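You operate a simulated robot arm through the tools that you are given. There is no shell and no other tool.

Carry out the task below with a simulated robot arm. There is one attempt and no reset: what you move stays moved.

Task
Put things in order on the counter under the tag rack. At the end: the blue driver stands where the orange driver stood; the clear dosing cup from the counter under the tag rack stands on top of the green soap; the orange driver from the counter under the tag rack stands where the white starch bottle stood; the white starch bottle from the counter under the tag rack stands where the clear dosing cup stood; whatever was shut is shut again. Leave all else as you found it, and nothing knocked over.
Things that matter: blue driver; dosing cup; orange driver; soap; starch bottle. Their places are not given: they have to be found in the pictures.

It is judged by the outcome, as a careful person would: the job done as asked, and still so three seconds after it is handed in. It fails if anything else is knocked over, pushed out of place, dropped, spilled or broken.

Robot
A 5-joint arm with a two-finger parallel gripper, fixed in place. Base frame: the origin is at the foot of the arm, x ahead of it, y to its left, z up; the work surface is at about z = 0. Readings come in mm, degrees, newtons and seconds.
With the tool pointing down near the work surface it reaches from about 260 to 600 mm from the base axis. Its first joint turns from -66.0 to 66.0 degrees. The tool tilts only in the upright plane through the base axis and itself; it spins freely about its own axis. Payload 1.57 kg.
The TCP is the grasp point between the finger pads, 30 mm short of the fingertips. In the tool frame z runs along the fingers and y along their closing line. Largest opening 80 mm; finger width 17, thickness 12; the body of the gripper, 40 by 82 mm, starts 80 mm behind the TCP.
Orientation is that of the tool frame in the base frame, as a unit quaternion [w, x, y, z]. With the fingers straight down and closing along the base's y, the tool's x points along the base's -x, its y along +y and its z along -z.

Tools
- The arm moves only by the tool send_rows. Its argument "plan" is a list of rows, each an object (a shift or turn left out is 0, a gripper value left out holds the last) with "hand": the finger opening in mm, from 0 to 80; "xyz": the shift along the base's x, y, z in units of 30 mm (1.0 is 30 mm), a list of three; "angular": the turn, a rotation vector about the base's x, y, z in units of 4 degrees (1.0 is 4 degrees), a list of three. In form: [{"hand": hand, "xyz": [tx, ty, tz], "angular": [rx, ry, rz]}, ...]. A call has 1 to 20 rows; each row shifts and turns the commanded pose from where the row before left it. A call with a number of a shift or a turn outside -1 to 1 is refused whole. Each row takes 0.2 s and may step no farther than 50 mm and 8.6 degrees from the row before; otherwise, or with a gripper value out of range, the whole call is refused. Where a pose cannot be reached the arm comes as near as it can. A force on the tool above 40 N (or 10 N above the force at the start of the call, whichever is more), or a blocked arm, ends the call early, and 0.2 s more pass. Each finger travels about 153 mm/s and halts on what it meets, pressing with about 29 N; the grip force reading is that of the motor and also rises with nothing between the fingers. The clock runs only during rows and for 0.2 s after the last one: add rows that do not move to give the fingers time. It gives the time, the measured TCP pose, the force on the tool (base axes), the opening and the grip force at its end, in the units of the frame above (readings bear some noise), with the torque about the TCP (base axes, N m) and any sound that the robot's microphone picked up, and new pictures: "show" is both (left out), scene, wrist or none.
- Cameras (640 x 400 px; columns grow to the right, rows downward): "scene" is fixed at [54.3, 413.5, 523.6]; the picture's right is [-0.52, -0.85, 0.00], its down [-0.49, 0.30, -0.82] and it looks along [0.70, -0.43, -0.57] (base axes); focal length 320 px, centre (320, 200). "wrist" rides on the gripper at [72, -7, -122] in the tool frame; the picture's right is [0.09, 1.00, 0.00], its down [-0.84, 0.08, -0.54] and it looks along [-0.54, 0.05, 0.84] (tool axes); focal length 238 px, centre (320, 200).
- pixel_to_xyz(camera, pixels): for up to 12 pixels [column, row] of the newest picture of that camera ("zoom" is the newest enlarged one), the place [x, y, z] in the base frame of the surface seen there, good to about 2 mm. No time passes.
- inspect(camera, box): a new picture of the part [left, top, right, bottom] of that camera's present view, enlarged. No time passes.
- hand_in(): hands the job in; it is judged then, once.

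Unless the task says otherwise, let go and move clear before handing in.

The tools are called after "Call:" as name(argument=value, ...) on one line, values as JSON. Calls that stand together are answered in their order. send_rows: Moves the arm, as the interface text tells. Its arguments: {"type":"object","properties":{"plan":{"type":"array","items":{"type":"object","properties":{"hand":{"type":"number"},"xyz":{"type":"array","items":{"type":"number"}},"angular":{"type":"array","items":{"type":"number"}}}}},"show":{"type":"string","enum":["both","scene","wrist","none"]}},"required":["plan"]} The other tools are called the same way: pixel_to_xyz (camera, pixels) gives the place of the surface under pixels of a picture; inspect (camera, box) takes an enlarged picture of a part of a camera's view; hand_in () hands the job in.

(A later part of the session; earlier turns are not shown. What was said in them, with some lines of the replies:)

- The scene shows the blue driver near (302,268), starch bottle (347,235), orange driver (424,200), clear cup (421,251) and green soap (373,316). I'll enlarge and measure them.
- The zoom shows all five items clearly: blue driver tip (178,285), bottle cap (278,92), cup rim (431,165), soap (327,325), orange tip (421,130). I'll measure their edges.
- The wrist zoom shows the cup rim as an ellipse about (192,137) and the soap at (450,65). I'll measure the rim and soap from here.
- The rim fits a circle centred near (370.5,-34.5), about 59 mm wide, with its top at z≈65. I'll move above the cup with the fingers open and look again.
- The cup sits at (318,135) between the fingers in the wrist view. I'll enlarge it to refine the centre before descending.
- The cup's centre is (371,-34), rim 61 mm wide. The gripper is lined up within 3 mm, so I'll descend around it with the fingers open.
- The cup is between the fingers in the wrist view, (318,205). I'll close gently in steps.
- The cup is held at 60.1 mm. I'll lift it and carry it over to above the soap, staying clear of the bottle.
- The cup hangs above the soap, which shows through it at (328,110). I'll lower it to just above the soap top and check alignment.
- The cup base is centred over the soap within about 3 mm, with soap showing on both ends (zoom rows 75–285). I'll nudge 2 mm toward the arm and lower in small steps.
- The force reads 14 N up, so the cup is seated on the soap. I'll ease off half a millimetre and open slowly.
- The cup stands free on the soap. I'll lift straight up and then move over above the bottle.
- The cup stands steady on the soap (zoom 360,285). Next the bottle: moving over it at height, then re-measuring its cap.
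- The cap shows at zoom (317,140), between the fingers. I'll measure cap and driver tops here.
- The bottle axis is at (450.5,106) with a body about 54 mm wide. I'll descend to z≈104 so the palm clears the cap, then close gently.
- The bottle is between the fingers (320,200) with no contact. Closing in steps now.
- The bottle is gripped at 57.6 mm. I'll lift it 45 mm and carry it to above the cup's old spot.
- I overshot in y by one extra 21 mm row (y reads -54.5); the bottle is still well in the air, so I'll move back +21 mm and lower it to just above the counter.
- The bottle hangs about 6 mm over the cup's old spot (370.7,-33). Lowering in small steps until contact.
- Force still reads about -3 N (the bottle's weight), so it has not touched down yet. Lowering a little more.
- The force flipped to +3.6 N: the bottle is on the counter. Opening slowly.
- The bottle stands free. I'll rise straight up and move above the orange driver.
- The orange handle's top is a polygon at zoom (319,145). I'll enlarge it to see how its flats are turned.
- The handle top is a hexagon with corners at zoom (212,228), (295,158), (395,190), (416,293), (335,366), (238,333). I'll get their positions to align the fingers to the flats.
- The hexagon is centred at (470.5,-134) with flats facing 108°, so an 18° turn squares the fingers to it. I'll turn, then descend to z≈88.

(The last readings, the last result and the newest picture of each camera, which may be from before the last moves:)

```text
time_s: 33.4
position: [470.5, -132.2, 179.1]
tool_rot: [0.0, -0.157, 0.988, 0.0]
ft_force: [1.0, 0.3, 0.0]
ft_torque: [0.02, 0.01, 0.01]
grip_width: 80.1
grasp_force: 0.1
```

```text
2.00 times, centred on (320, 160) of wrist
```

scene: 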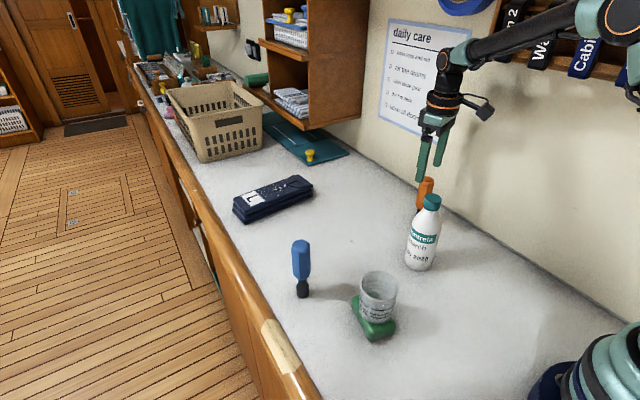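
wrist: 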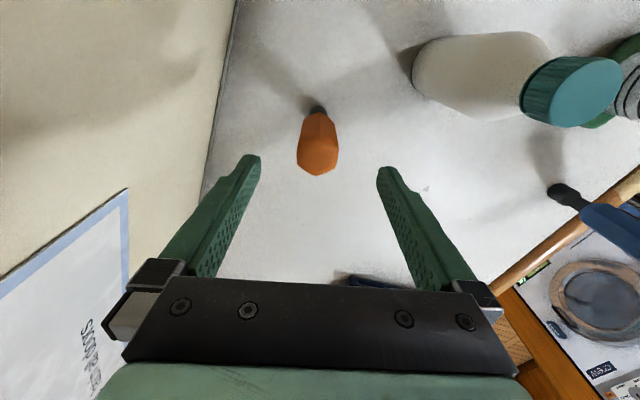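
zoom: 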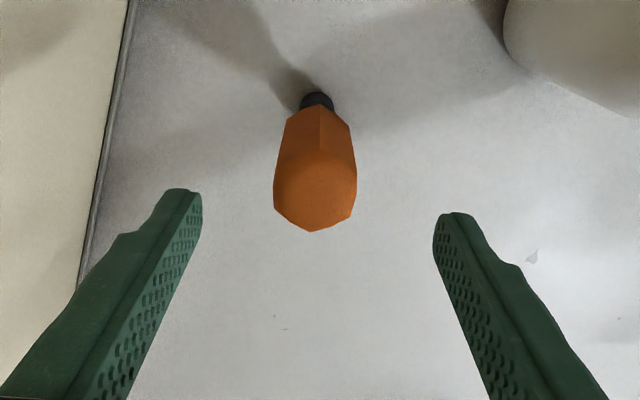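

The left and right flats now face the fingers (zoom 275 to 357), centred between the fingertips. Descending and closing in steps.

Call:
send_rows(plan=[{"xyz": [0, 0, -0.8]}, {"xyz": [0, 0, -0.9]}, {"xyz": [0, 0, -0.8]}, {"xyz": [0, 0, -0.5]}, {"xyz": [0, 0, 0]}, {"hand": 50}, {"hand": 40}, {"hand": 36}, {"hand": 33}, {"hand": 30}, {"hand": 27}, {"hand": 25}, {"hand": 25}])

```text
time_s: 36.2
position: [469.2, -133.8, 90.8]
tool_rot: [0.0, -0.157, 0.988, -0.001]
ft_force: [0.5, 0.0, -0.4]
ft_torque: [-0.03, -0.01, -0.05]
grip_width: 32.9
grasp_force: 29.3
```

scene: 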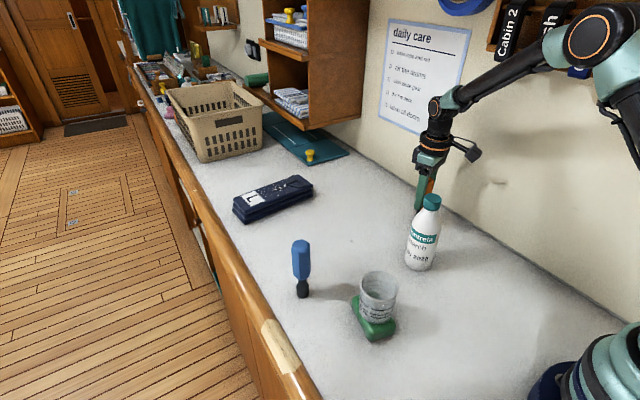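
wrist: 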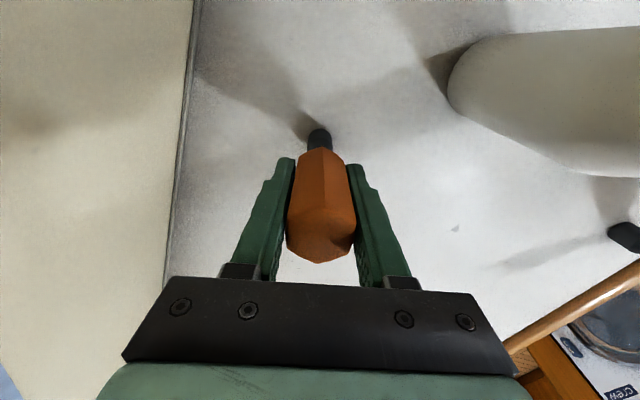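

The orange driver is held at 32.9 mm. I'll lift it 50 mm and carry it to above the bottle's old spot.

Call:
send_rows(plan=[{"xyz": [0, 0, 0.2]}, {"xyz": [0, 0, 0.5]}, {"xyz": [0, 0, 0.6]}, {"xyz": [0, 0, 0.37]}, {"xyz": [-0.026, 0.3, 0]}, {"xyz": [-0.06, 0.7, 0]}, {"xyz": [-0.0726, 0.85, 0]}, {"xyz": [-0.0726, 0.85, 0]}, {"xyz": [-0.0726, 0.85, 0]}, {"xyz": [-0.0726, 0.85, 0]}, {"xyz": [-0.0726, 0.85, 0]}, {"xyz": [-0.0726, 0.85, 0]}, {"xyz": [-0.0726, 0.85, 0]}, {"xyz": [-0.06, 0.7, 0]}, {"xyz": [-0.03, 0.35, 0]}, {"xyz": [0, 0, 0]}, {"xyz": [0, 0, 0]}])

```text
time_s: 39.8
position: [448.9, 108.0, 140.0]
tool_rot: [-0.001, -0.158, 0.988, 0.0]
ft_force: [-0.6, -0.1, -0.8]
ft_torque: [0.01, 0.03, 0.03]
grip_width: 32.9
grasp_force: 28.6
```

scene: 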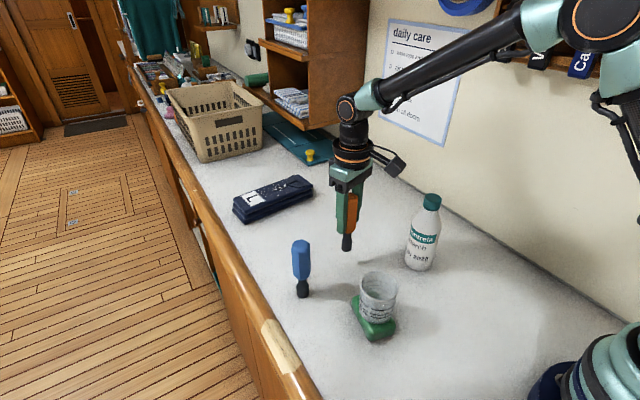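
wrist: 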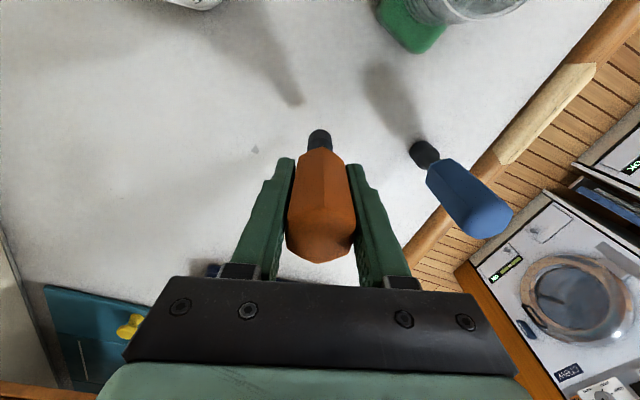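

The driver hangs over (449,107), the bottle's old spot, well clear of the blue one. Lowering to a few mm above the counter.

Call:
send_rows(plan=[{"xyz": [0, 0, -0.5]}, {"xyz": [0, 0, -0.6]}, {"xyz": [0, 0, -0.35]}, {"xyz": [0, 0, 0]}, {"xyz": [0, 0, 0]}], show="scene")

Call:
send_rows(plan=[{"xyz": [0, 0, 0]}], show="none")

Call:
inspect(camera="scene", box=[280, 180, 420, 320])

```text
time_s: 41.0
position: [449.9, 105.8, 94.6]
tool_rot: [0.0, -0.159, 0.987, -0.001]
ft_force: [-0.3, 0.2, -0.7]
ft_torque: [0.02, -0.01, -0.01]
grip_width: 32.8
grasp_force: 28.7
```

scene: 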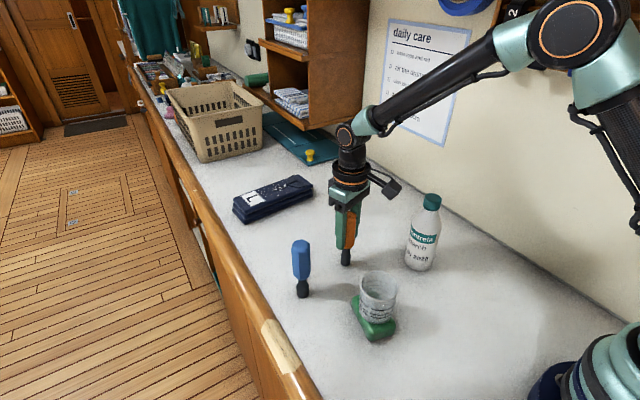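

```text
time_s: 41.4
position: [449.9, 108.0, 95.2]
tool_rot: [-0.001, -0.158, 0.987, -0.001]
ft_force: [0.4, 0.8, -0.5]
ft_torque: [-0.02, -0.01, 0.05]
grip_width: 32.9
grasp_force: 29.1
```

```text
2.86 times, centred on (350, 250) of scene
```

zoom: 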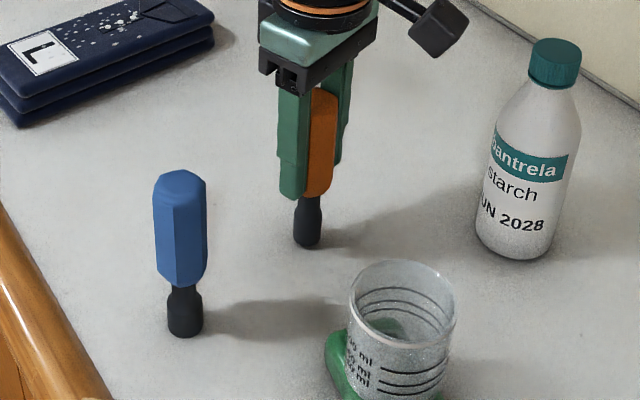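

The tip is a few mm off the counter at the right spot. Lowering in small steps until contact.

Call:
send_rows(plan=[{"xyz": [0, -0.02, -0.08]}, {"xyz": [0, 0, -0.03]}, {"xyz": [0, 0, 0]}], show="none")

Call:
send_rows(plan=[{"xyz": [0, 0, -0.025]}, {"xyz": [0, 0, 0]}], show="none")

```text
time_s: 42.2
position: [450.3, 105.7, 89.2]
tool_rot: [0.001, -0.157, 0.988, 0.0]
ft_force: [0.6, -0.7, -1.7]
ft_torque: [0.0, 0.01, -0.02]
grip_width: 32.9
grasp_force: 29.0
```

```text
time_s: 42.8
position: [450.1, 106.6, 90.5]
tool_rot: [-0.001, -0.156, 0.988, 0.0]
ft_force: [0.2, 0.3, -2.1]
ft_torque: [0.01, 0.01, 0.01]
grip_width: 33.0
grasp_force: 28.8
```

No contact yet (force about -1 to -2 N). Another small step down.

Call:
send_rows(plan=[{"xyz": [0, 0, -0.025]}, {"xyz": [0, 0, 0]}], show="none")

Call:
inspect(camera="scene", box=[310, 210, 390, 290])

```text
time_s: 43.4
position: [449.4, 106.0, 90.4]
tool_rot: [0.0, -0.158, 0.987, 0.0]
ft_force: [-0.4, 0.4, -0.2]
ft_torque: [0.07, 0.02, -0.03]
grip_width: 32.8
grasp_force: 29.0
```

```text
5.00 times, centred on (350, 250) of scene
```

zoom: 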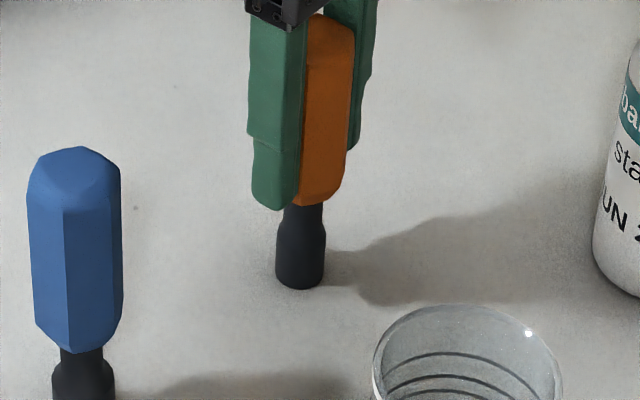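

I've lowered 48.3 mm of the 50.1 mm lifted, so about 1.8 mm should remain. Continuing in sub-millimetre steps.

Call:
send_rows(plan=[{"xyz": [0, 0, -0.035]}, {"xyz": [0, 0, 0]}], show="none")

Call:
send_rows(plan=[{"xyz": [0, 0, -0.02]}, {"xyz": [0, 0, 0]}], show="none")

```text
time_s: 44.0
position: [449.5, 106.6, 89.6]
tool_rot: [0.001, -0.157, 0.988, 0.0]
ft_force: [-5.6, -4.5, 19.2]
ft_torque: [-0.32, 0.46, -0.01]
grip_width: 32.8
grasp_force: 29.1
```

```text
time_s: 44.6
position: [450.0, 105.9, 89.3]
tool_rot: [0.002, -0.157, 0.988, 0.0]
ft_force: [-3.6, -6.3, 27.5]
ft_torque: [-0.33, 0.22, -0.06]
grip_width: 32.9
grasp_force: 28.7
```

Contact is firm at 27 N. I'll relieve the pressure before letting go.

Call:
send_rows(plan=[{"xyz": [0, 0, 0.03]}, {"xyz": [0, 0, 0]}], show="none")

```text
time_s: 45.2
position: [450.5, 106.4, 87.8]
tool_rot: [0.002, -0.156, 0.988, 0.0]
ft_force: [0.1, -3.9, 23.6]
ft_torque: [-0.29, -0.12, -0.06]
grip_width: 32.9
grasp_force: 28.9
```

Still 23.6 N; easing up a bit more.

Call:
send_rows(plan=[{"xyz": [0, 0, 0.025]}, {"xyz": [0, 0, 0]}], show="none")

```text
time_s: 45.8
position: [449.2, 107.5, 87.6]
tool_rot: [0.0, -0.157, 0.988, 0.001]
ft_force: [4.1, 1.2, 11.2]
ft_torque: [0.14, -0.49, -0.04]
grip_width: 32.5
grasp_force: 29.2
```

Force is down to 11 N but side forces changed; I'll look at whether the driver is upright.

Call:
send_rows(plan=[{"xyz": [0, 0, 0.015]}, {"xyz": [0, 0, 0]}])

Call:
inspect(camera="scene", box=[310, 200, 400, 290])

Call:
inspect(camera="wrist", box=[240, 100, 400, 280])

```text
time_s: 46.4
position: [447.9, 105.5, 91.1]
tool_rot: [-0.001, -0.157, 0.988, 0.0]
ft_force: [1.3, 1.6, 5.5]
ft_torque: [0.15, -0.19, 0.0]
grip_width: 32.9
grasp_force: 29.1
```

scene: 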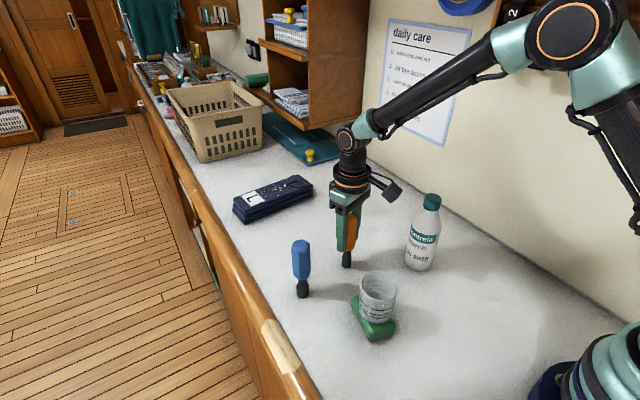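
wrist: 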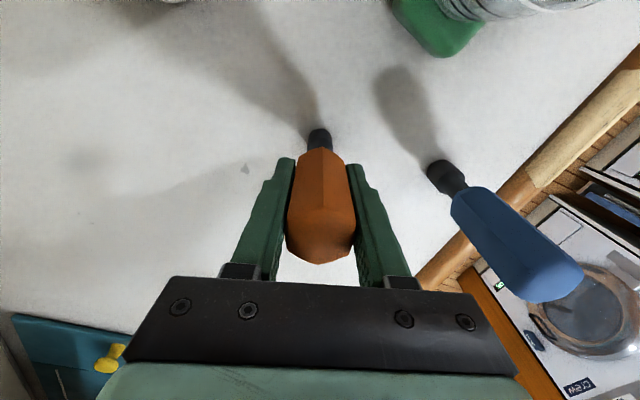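

```text
4.44 times, centred on (355, 245) of scene
```

zoom: 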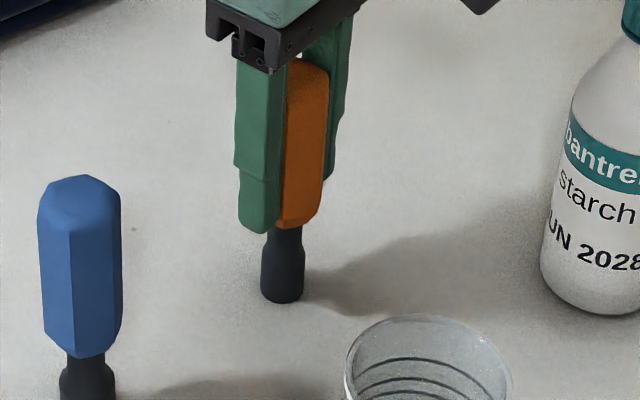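

```text
2.22 times, centred on (320, 190) of wrist
```

zoom: 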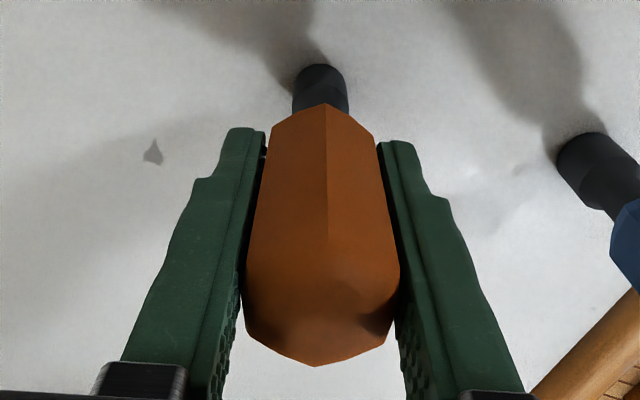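

The driver looks upright, with only 5 N of pressing left. Opening very gradually.

Call:
send_rows(plan=[{"xyz": [0, 0, 0.01]}, {"hand": 32}, {"hand": 33}, {"hand": 34}, {"hand": 35}, {"hand": 36}, {"hand": 38}, {"hand": 41}, {"hand": 45}, {"hand": 52}, {"hand": 62}, {"hand": 62}])

Call:
inspect(camera="scene", box=[310, 200, 400, 290])

```text
time_s: 49.0
position: [450.3, 105.9, 90.8]
tool_rot: [0.0, -0.157, 0.988, 0.0]
ft_force: [0.3, 0.5, -0.2]
ft_torque: [0.0, -0.01, 0.03]
grip_width: 62.1
grasp_force: 0.0
```

scene: 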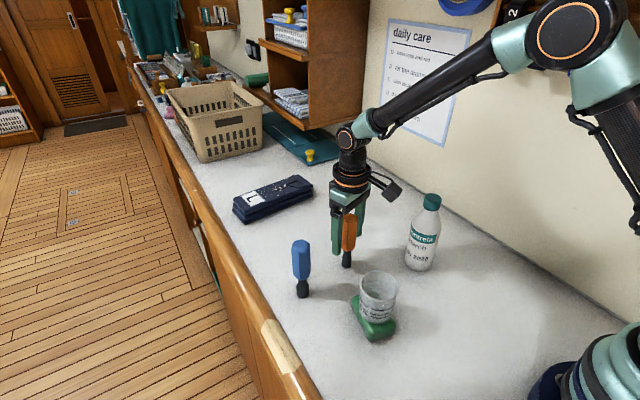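
wrist: 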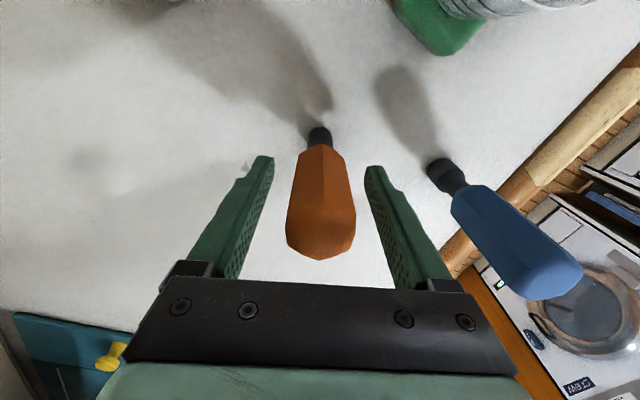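

```text
4.44 times, centred on (355, 245) of scene
```

zoom: 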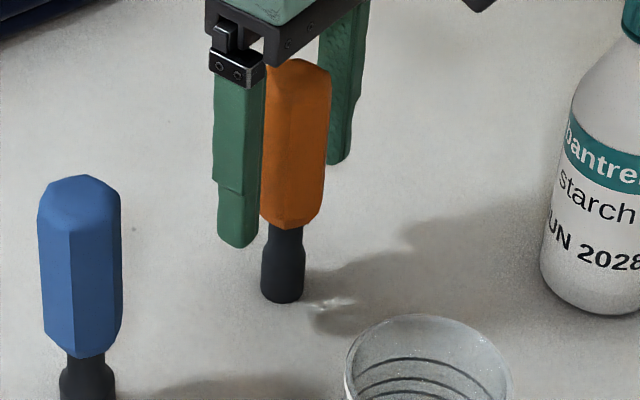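

The orange driver stands upright on its own. Rising straight up, then moving above the blue driver.

Call:
send_rows(plan=[{"hand": 72, "xyz": [0, 0, 0.2]}, {"xyz": [0, 0, 0.7]}, {"xyz": [0, 0, 1]}, {"xyz": [0, 0, 1]}, {"xyz": [0, 0, 1]}, {"xyz": [0, 0, 1]}, {"xyz": [-0.1, 0.55, 0], "hand": 80}, {"xyz": [-0.15, 0.85, 0]}, {"xyz": [-0.15, 0.85, 0]}, {"xyz": [-0.15, 0.85, 0]}, {"xyz": [-0.12, 0.85, 0]}, {"xyz": [0, 0, 0]}, {"xyz": [0, 0, 0]}])

Call:
inspect(camera="wrist", box=[290, 90, 350, 155])

```text
time_s: 51.8
position: [428.4, 225.4, 237.4]
tool_rot: [-0.001, -0.157, 0.988, 0.0]
ft_force: [-0.5, 0.3, 0.5]
ft_torque: [0.01, 0.0, -0.01]
grip_width: 80.2
grasp_force: 0.1
```

scene: 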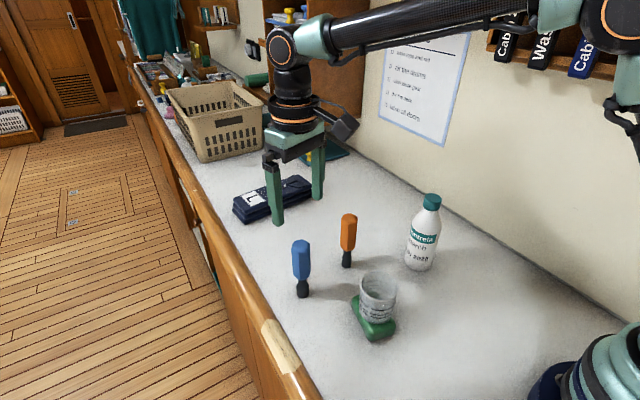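
wrist: 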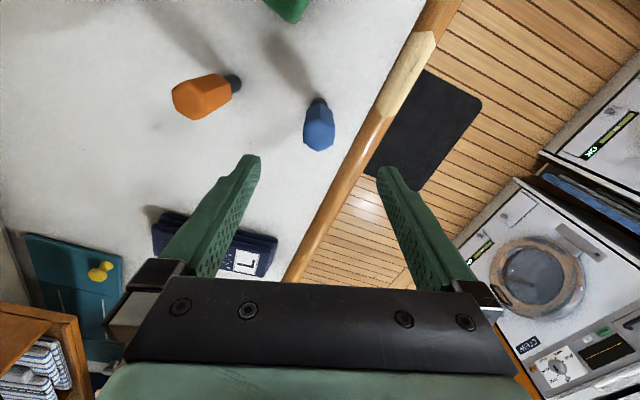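

```text
6.15 times, centred on (320, 122) of wrist
```

zoom: 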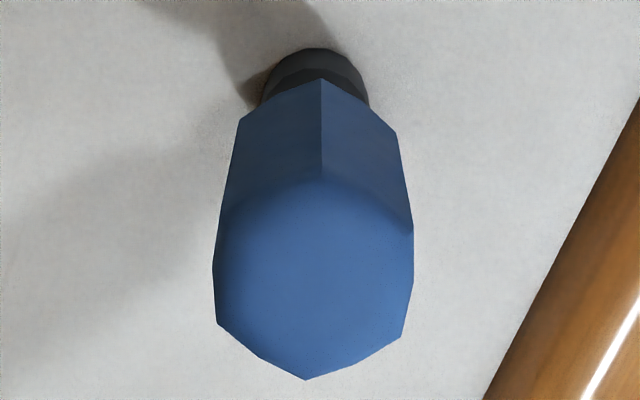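

The blue handle is also a hexagon, already almost square to the fingers. I'll measure its corners.

Call:
pixel_to_xyz(camera="zoom", pixels=[[220, 320], [305, 376], [399, 333], [409, 237], [322, 182], [228, 218], [314, 278], [316, 50], [265, 95], [366, 95], [322, 85], [560, 300]])

Call:
pixel_to_xyz(camera="wrist", pixels=[[176, 95], [192, 118], [205, 105], [200, 85], [190, 100], [236, 82], [225, 95], [345, 150], [300, 230]])

```text
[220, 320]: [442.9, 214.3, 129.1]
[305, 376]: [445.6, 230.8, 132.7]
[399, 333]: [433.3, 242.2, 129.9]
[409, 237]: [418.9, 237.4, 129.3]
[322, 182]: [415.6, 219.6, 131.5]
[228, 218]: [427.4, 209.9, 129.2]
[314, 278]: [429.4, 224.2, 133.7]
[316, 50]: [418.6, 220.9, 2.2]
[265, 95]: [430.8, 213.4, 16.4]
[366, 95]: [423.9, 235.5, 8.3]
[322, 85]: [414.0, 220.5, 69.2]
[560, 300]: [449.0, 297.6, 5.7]
```

```text
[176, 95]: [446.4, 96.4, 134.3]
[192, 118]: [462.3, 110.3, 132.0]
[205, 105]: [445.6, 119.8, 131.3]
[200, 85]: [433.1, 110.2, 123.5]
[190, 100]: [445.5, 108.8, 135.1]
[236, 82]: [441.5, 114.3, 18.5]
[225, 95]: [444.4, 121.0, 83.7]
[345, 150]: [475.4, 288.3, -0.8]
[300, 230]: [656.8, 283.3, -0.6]
```

The blue hexagon is centred at (430.5,225.5) and its flats face 108.7°, matching the fingers. Descending and closing in steps.

Call:
send_rows(plan=[{"xyz": [0.035, 0.03, -0.6]}, {"xyz": [0, 0, -0.9]}, {"xyz": [0, 0, -0.9]}, {"xyz": [0, 0, -0.9]}, {"xyz": [0, 0, -0.9]}, {"xyz": [0, 0, -0.72]}, {"xyz": [0, 0, 0]}, {"xyz": [0, 0, 0]}])

```text
time_s: 53.6
position: [428.9, 225.7, 91.6]
tool_rot: [-0.001, -0.157, 0.988, 0.0]
ft_force: [-0.2, -0.1, 0.2]
ft_torque: [0.0, 0.03, 0.03]
grip_width: 80.3
grasp_force: 0.1
```

scene: 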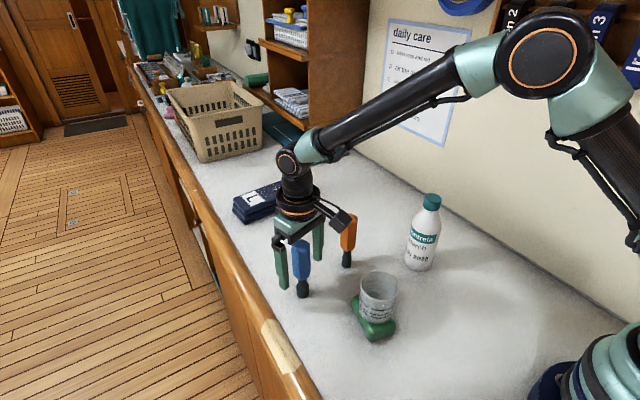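
wrist: 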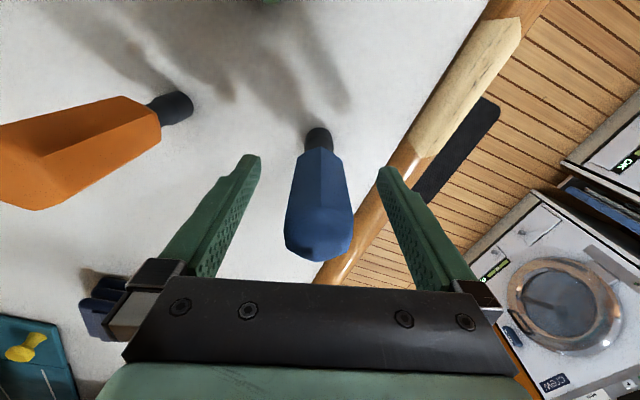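

The blue driver is centred between the fingers (320,200). Closing.

Call:
send_rows(plan=[{"hand": 50}, {"hand": 40}, {"hand": 36}, {"hand": 34}, {"hand": 32}, {"hand": 29}, {"hand": 26}, {"hand": 25}, {"hand": 25}], show="wrist")

Call:
send_rows(plan=[{"xyz": [0, 0, 0]}], show="none")

```text
time_s: 55.6
position: [428.1, 226.0, 90.2]
tool_rot: [0.0, -0.158, 0.987, 0.0]
ft_force: [-0.3, -0.4, 1.0]
ft_torque: [-0.01, -0.01, -0.01]
grip_width: 32.7
grasp_force: 29.1
```

wrist: 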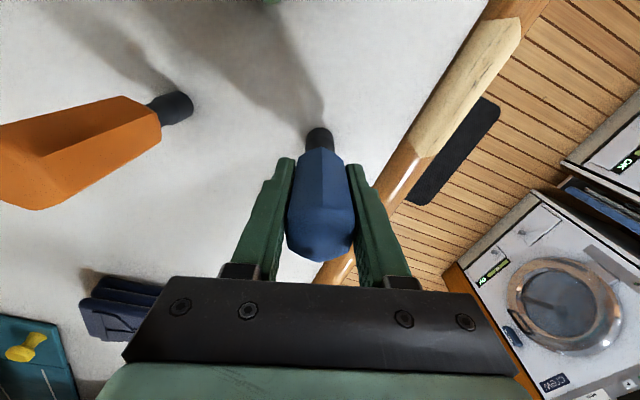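

```text
time_s: 56.0
position: [430.9, 226.1, 91.1]
tool_rot: [0.0, -0.158, 0.987, 0.0]
ft_force: [0.0, -0.3, 0.5]
ft_torque: [-0.04, -0.07, 0.0]
grip_width: 33.0
grasp_force: 29.2
```

Blue is held at 33 mm. I'll lift it 160 mm so its tip clears the orange driver (135 mm tall).

Call:
send_rows(plan=[{"xyz": [0, 0, 0.2]}, {"xyz": [0, 0, 0.5]}, {"xyz": [0, 0, 0.9]}, {"xyz": [0, 0, 1]}, {"xyz": [0, 0, 1]}, {"xyz": [0, 0, 1]}, {"xyz": [0, 0, 0.73]}, {"xyz": [0, 0, 0]}, {"xyz": [0, 0, 0]}])

```text
time_s: 58.0
position: [429.9, 226.0, 250.8]
tool_rot: [0.0, -0.157, 0.988, 0.001]
ft_force: [0.0, 0.1, 0.1]
ft_torque: [0.01, -0.03, 0.01]
grip_width: 32.8
grasp_force: 29.0
```

scene: 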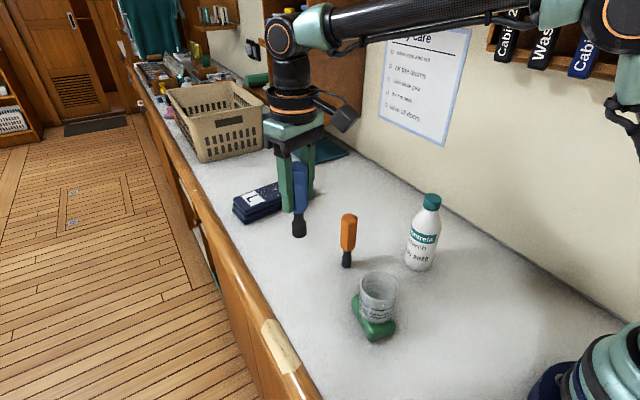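
wrist: 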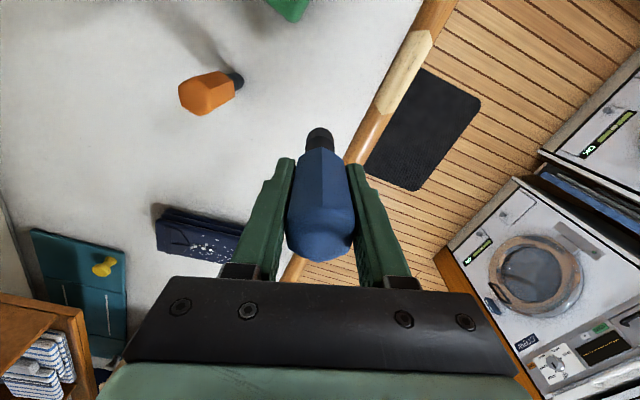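

Blue hangs with its tip at z≈160, clear of everything ahead. Carrying it across to above the orange driver's old spot.

Call:
send_rows(plan=[{"xyz": [0.033, -0.3, 0]}, {"xyz": [0.078, -0.7, 0]}, {"xyz": [0.1, -0.9, 0]}, {"xyz": [0.1, -0.9, 0]}, {"xyz": [0.1, -0.9, 0]}, {"xyz": [0.1, -0.9, 0]}, {"xyz": [0.1, -0.9, 0]}, {"xyz": [0.1, -0.9, 0]}, {"xyz": [0.1, -0.9, 0]}, {"xyz": [0.1, -0.9, 0]}, {"xyz": [0.1, -0.9, 0]}, {"xyz": [0.1, -0.9, 0]}, {"xyz": [0.1, -0.9, 0]}, {"xyz": [0.078, -0.7, 0]}, {"xyz": [0.045, -0.4, 0]}, {"xyz": [0, 0, 0]}, {"xyz": [0, 0, 0]}])

Call:
send_rows(plan=[{"xyz": [0, 0, 0]}], show="none")

```text
time_s: 61.6
position: [469.5, -136.8, 252.3]
tool_rot: [0.0, -0.158, 0.987, 0.0]
ft_force: [-1.2, 0.4, -1.2]
ft_torque: [-0.01, 0.01, 0.01]
grip_width: 32.8
grasp_force: 29.1
```

scene: 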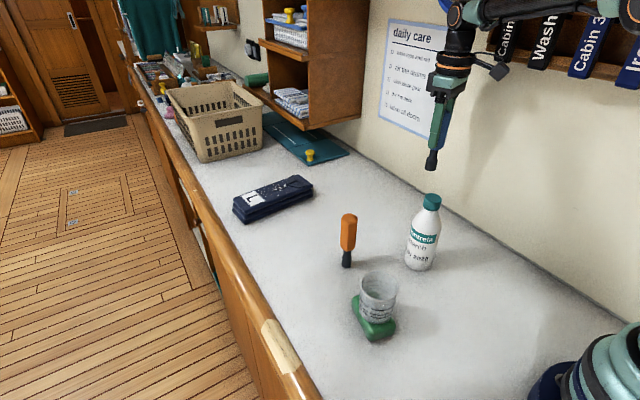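
wrist: 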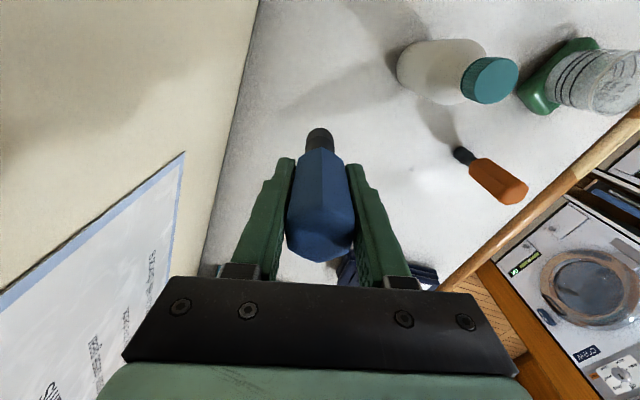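

```text
time_s: 62.0
position: [469.3, -136.1, 251.0]
tool_rot: [-0.001, -0.157, 0.988, 0.0]
ft_force: [-0.6, 0.2, -1.6]
ft_torque: [0.03, 0.0, -0.01]
grip_width: 32.9
grasp_force: 29.0
```

Blue is above (469.4,-136); I'll correct y by ~1.5 mm and descend to just above the counter.

Call:
send_rows(plan=[{"xyz": [0.02, 0.05, -0.6]}, {"xyz": [0, 0, -0.9]}, {"xyz": [0, 0, -0.9]}, {"xyz": [0, 0, -0.9]}, {"xyz": [0, 0, -0.9]}, {"xyz": [0, 0, -0.6]}, {"xyz": [0, 0, -0.3]}, {"xyz": [0, 0, 0]}, {"xyz": [0, 0, 0]}])

Call:
send_rows(plan=[{"xyz": [0, 0, 0]}], show="none")

Call:
send_rows(plan=[{"xyz": [0, 0, 0]}], show="none")

Call:
inspect(camera="scene", box=[370, 140, 480, 280])

```text
time_s: 64.0
position: [471.1, -132.7, 96.7]
tool_rot: [0.0, -0.158, 0.987, 0.0]
ft_force: [-0.1, -0.3, -1.8]
ft_torque: [-0.01, 0.0, 0.01]
grip_width: 32.9
grasp_force: 29.4
```

scene: 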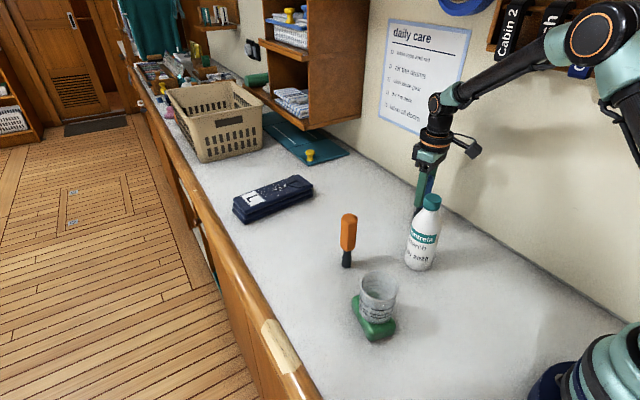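
wrist: 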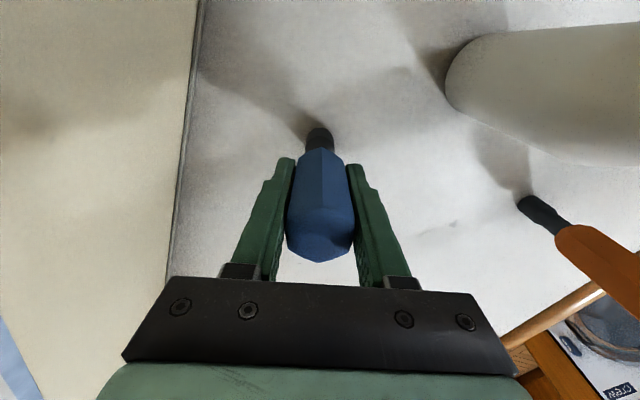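

```text
time_s: 64.4
position: [471.5, -133.2, 96.3]
tool_rot: [0.0, -0.157, 0.988, 0.001]
ft_force: [0.7, -0.8, -1.1]
ft_torque: [-0.02, 0.01, 0.01]
grip_width: 32.8
grasp_force: 29.5
```

```text
time_s: 64.8
position: [471.9, -133.2, 96.8]
tool_rot: [0.0, -0.157, 0.988, 0.0]
ft_force: [-0.1, 0.0, -0.9]
ft_torque: [0.02, 0.01, 0.01]
grip_width: 33.0
grasp_force: 29.1
```

```text
2.86 times, centred on (425, 210) of scene
```

zoom: 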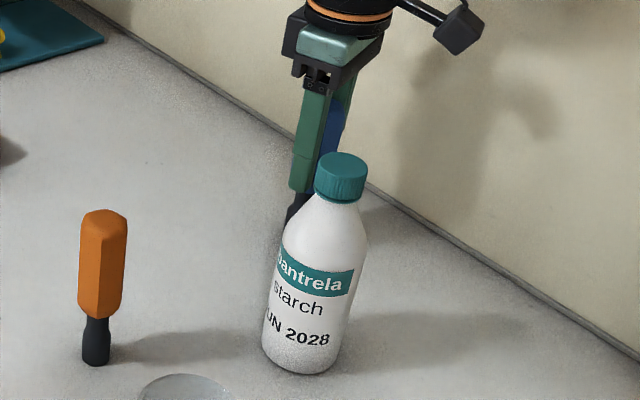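

Blue is at (471.5,-133), within 1.5 mm of the spot. Small x correction, then lowering in fine steps.

Call:
send_rows(plan=[{"xyz": [-0.03, 0, -0.08]}, {"xyz": [0, 0, -0.04]}, {"xyz": [0, 0, 0]}], show="none")

Call:
send_rows(plan=[{"xyz": [0, 0, -0.025]}, {"xyz": [0, 0, 0]}], show="none")

```text
time_s: 65.6
position: [468.8, -132.8, 93.5]
tool_rot: [-0.001, -0.158, 0.987, 0.0]
ft_force: [0.3, 0.6, -0.4]
ft_torque: [0.03, 0.02, 0.03]
grip_width: 32.8
grasp_force: 29.2
```

```text
time_s: 66.2
position: [469.8, -132.6, 93.2]
tool_rot: [0.0, -0.157, 0.988, 0.0]
ft_force: [0.6, 0.7, -1.9]
ft_torque: [0.03, 0.04, 0.0]
grip_width: 32.9
grasp_force: 29.2
```

Still free (force about -1 to -2 N). One more fine step.

Call:
send_rows(plan=[{"xyz": [0, 0, -0.025]}, {"xyz": [0, 0, 0]}], show="none")

```text
time_s: 66.8
position: [470.9, -132.5, 90.2]
tool_rot: [0.0, -0.157, 0.988, -0.001]
ft_force: [-0.3, -0.6, -2.2]
ft_torque: [0.02, 0.01, 0.0]
grip_width: 32.9
grasp_force: 28.8
```

Call:
send_rows(plan=[{"xyz": [0, 0, -0.025]}, {"xyz": [0, 0, 0]}], show="none")

```text
time_s: 67.4
position: [470.5, -133.0, 90.5]
tool_rot: [0.0, -0.157, 0.988, 0.0]
ft_force: [-0.6, 1.8, 4.3]
ft_torque: [0.17, 0.07, 0.01]
grip_width: 32.9
grasp_force: 29.1
```

The force went to +4.3 N: the tip has touched down. Opening gradually.

Call:
send_rows(plan=[{"hand": 32}, {"hand": 33}, {"hand": 34}, {"hand": 35}, {"hand": 36}, {"hand": 38}, {"hand": 41}, {"hand": 45}, {"hand": 52}, {"hand": 62}, {"hand": 62}])

```text
time_s: 69.8
position: [468.8, -132.2, 89.9]
tool_rot: [0.0, -0.158, 0.987, 0.0]
ft_force: [-0.4, 1.3, -0.5]
ft_torque: [0.02, -0.01, -0.01]
grip_width: 61.9
grasp_force: 0.0
```

scene: 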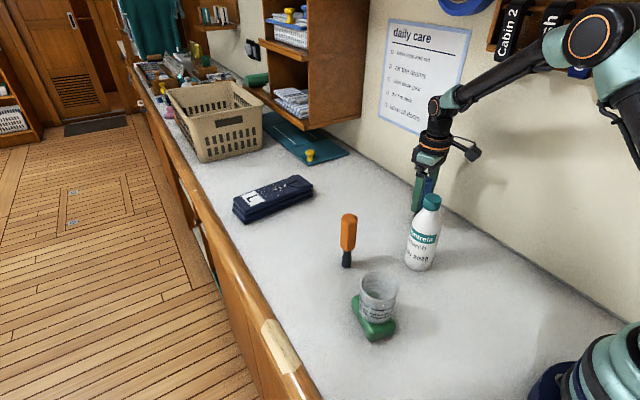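
wrist: 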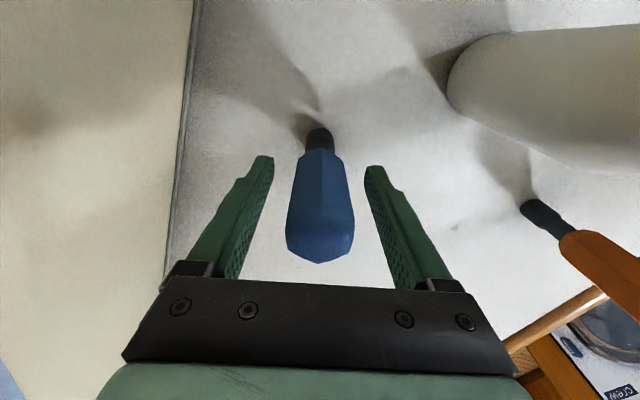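

The blue driver stands upright between the open fingers. Rising straight up and clear, then checking everything.

Call:
send_rows(plan=[{"hand": 72, "xyz": [0, 0, 0.2]}, {"xyz": [0, 0, 0.7]}, {"xyz": [0, 0, 1]}, {"xyz": [0, 0, 1]}, {"xyz": [0, 0, 1]}, {"xyz": [0, 0, 1]}, {"xyz": [-0.5, 0.3, 0], "hand": 80}, {"xyz": [-0.6, 0.4, 0]}, {"xyz": [-0.5, 0.4, 0]}, {"xyz": [0, 0, 0]}, {"xyz": [0, 0, 0]}])

Call:
inspect(camera="scene", box=[290, 160, 470, 350])

Call:
inspect(camera="wrist", box=[200, 0, 600, 250])

```text
time_s: 72.2
position: [422.9, -99.6, 238.4]
tool_rot: [0.0, -0.157, 0.988, 0.0]
ft_force: [-0.6, -0.4, 0.1]
ft_torque: [0.01, -0.01, 0.02]
grip_width: 80.1
grasp_force: 0.0
```

scene: 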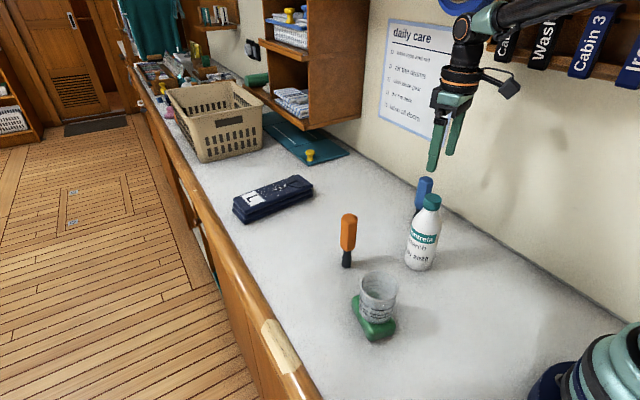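
wrist: 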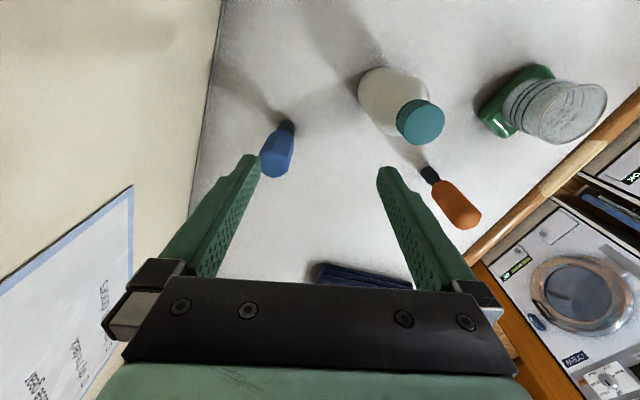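

```text
2.11 times, centred on (380, 255) of scene
```

zoom: 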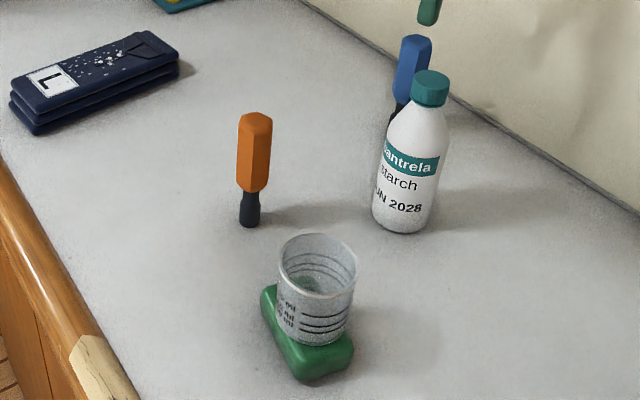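

```text
1.60 times, centred on (400, 125) of wrist
```

zoom: 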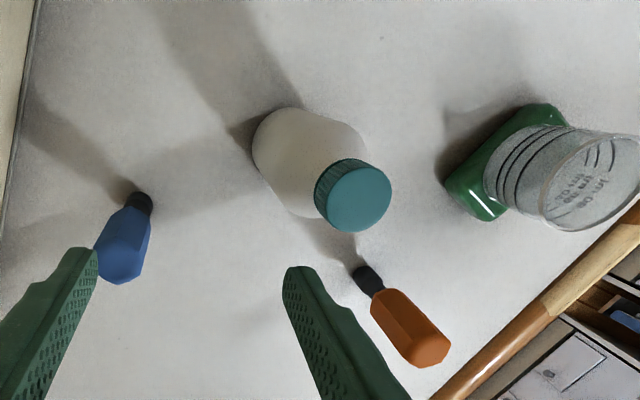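

All five stand upright in their new places. A final position check on the cap (352,197), drivers and cup.

Call:
pixel_to_xyz(camera="zoom", pixels=[[358, 200], [358, 172], [358, 229], [318, 200], [390, 195], [125, 262], [425, 348], [368, 275], [140, 200]])

```text
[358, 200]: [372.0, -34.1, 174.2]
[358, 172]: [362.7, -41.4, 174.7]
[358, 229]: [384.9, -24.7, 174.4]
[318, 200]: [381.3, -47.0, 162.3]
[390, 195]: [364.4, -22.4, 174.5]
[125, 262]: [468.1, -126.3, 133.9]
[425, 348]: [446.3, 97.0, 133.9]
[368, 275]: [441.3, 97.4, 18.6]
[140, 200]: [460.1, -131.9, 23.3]
```

Bottle cap is at (372,-34), blue at about (469,-131), and orange at about (447,107), all within a few mm of the target spots. The cup is steady on the soap and the gripper is clear, so I'm handing in.

Call:
hand_in()

```text
The job is handed in.
```

The counter under the tag rack is arranged as you asked, and I've handed the job in. I haven't had the judge's result back.

| Item | Now stands | Measured position (x, y, mm) | Target (x, y, mm) |
|---|---|---|---|
| Clear dosing cup | on top of the green soap, near its centre | about (309, 143) | about (310, 144), soap centre |
| White starch bottle | where the dosing cup stood | about (372, -34) | (371, -34) |
| Orange driver | where the starch bottle stood | about (447, 107) | (450, 106) |
| Blue driver | where the orange driver stood | about (469, -131) | (470.5, -134) |

- **Accuracy:** The bottle is within about 1 mm and both drivers within about 3 mm of where they should stand. The cup's figure is where the arm set it down; I did not measure it again afterwards.
- **Condition:** In the last pictures all four items stood upright and nothing else looked moved. I opened nothing, so there was nothing to shut. The gripper is empty and clear of everything.
- **Slips along the way:** I carried the bottle 21 mm too far while it was in the air and brought it back before setting it down. The orange driver was pressed onto the counter with about 27 N, and I eased that off before letting go; it showed no tilt.
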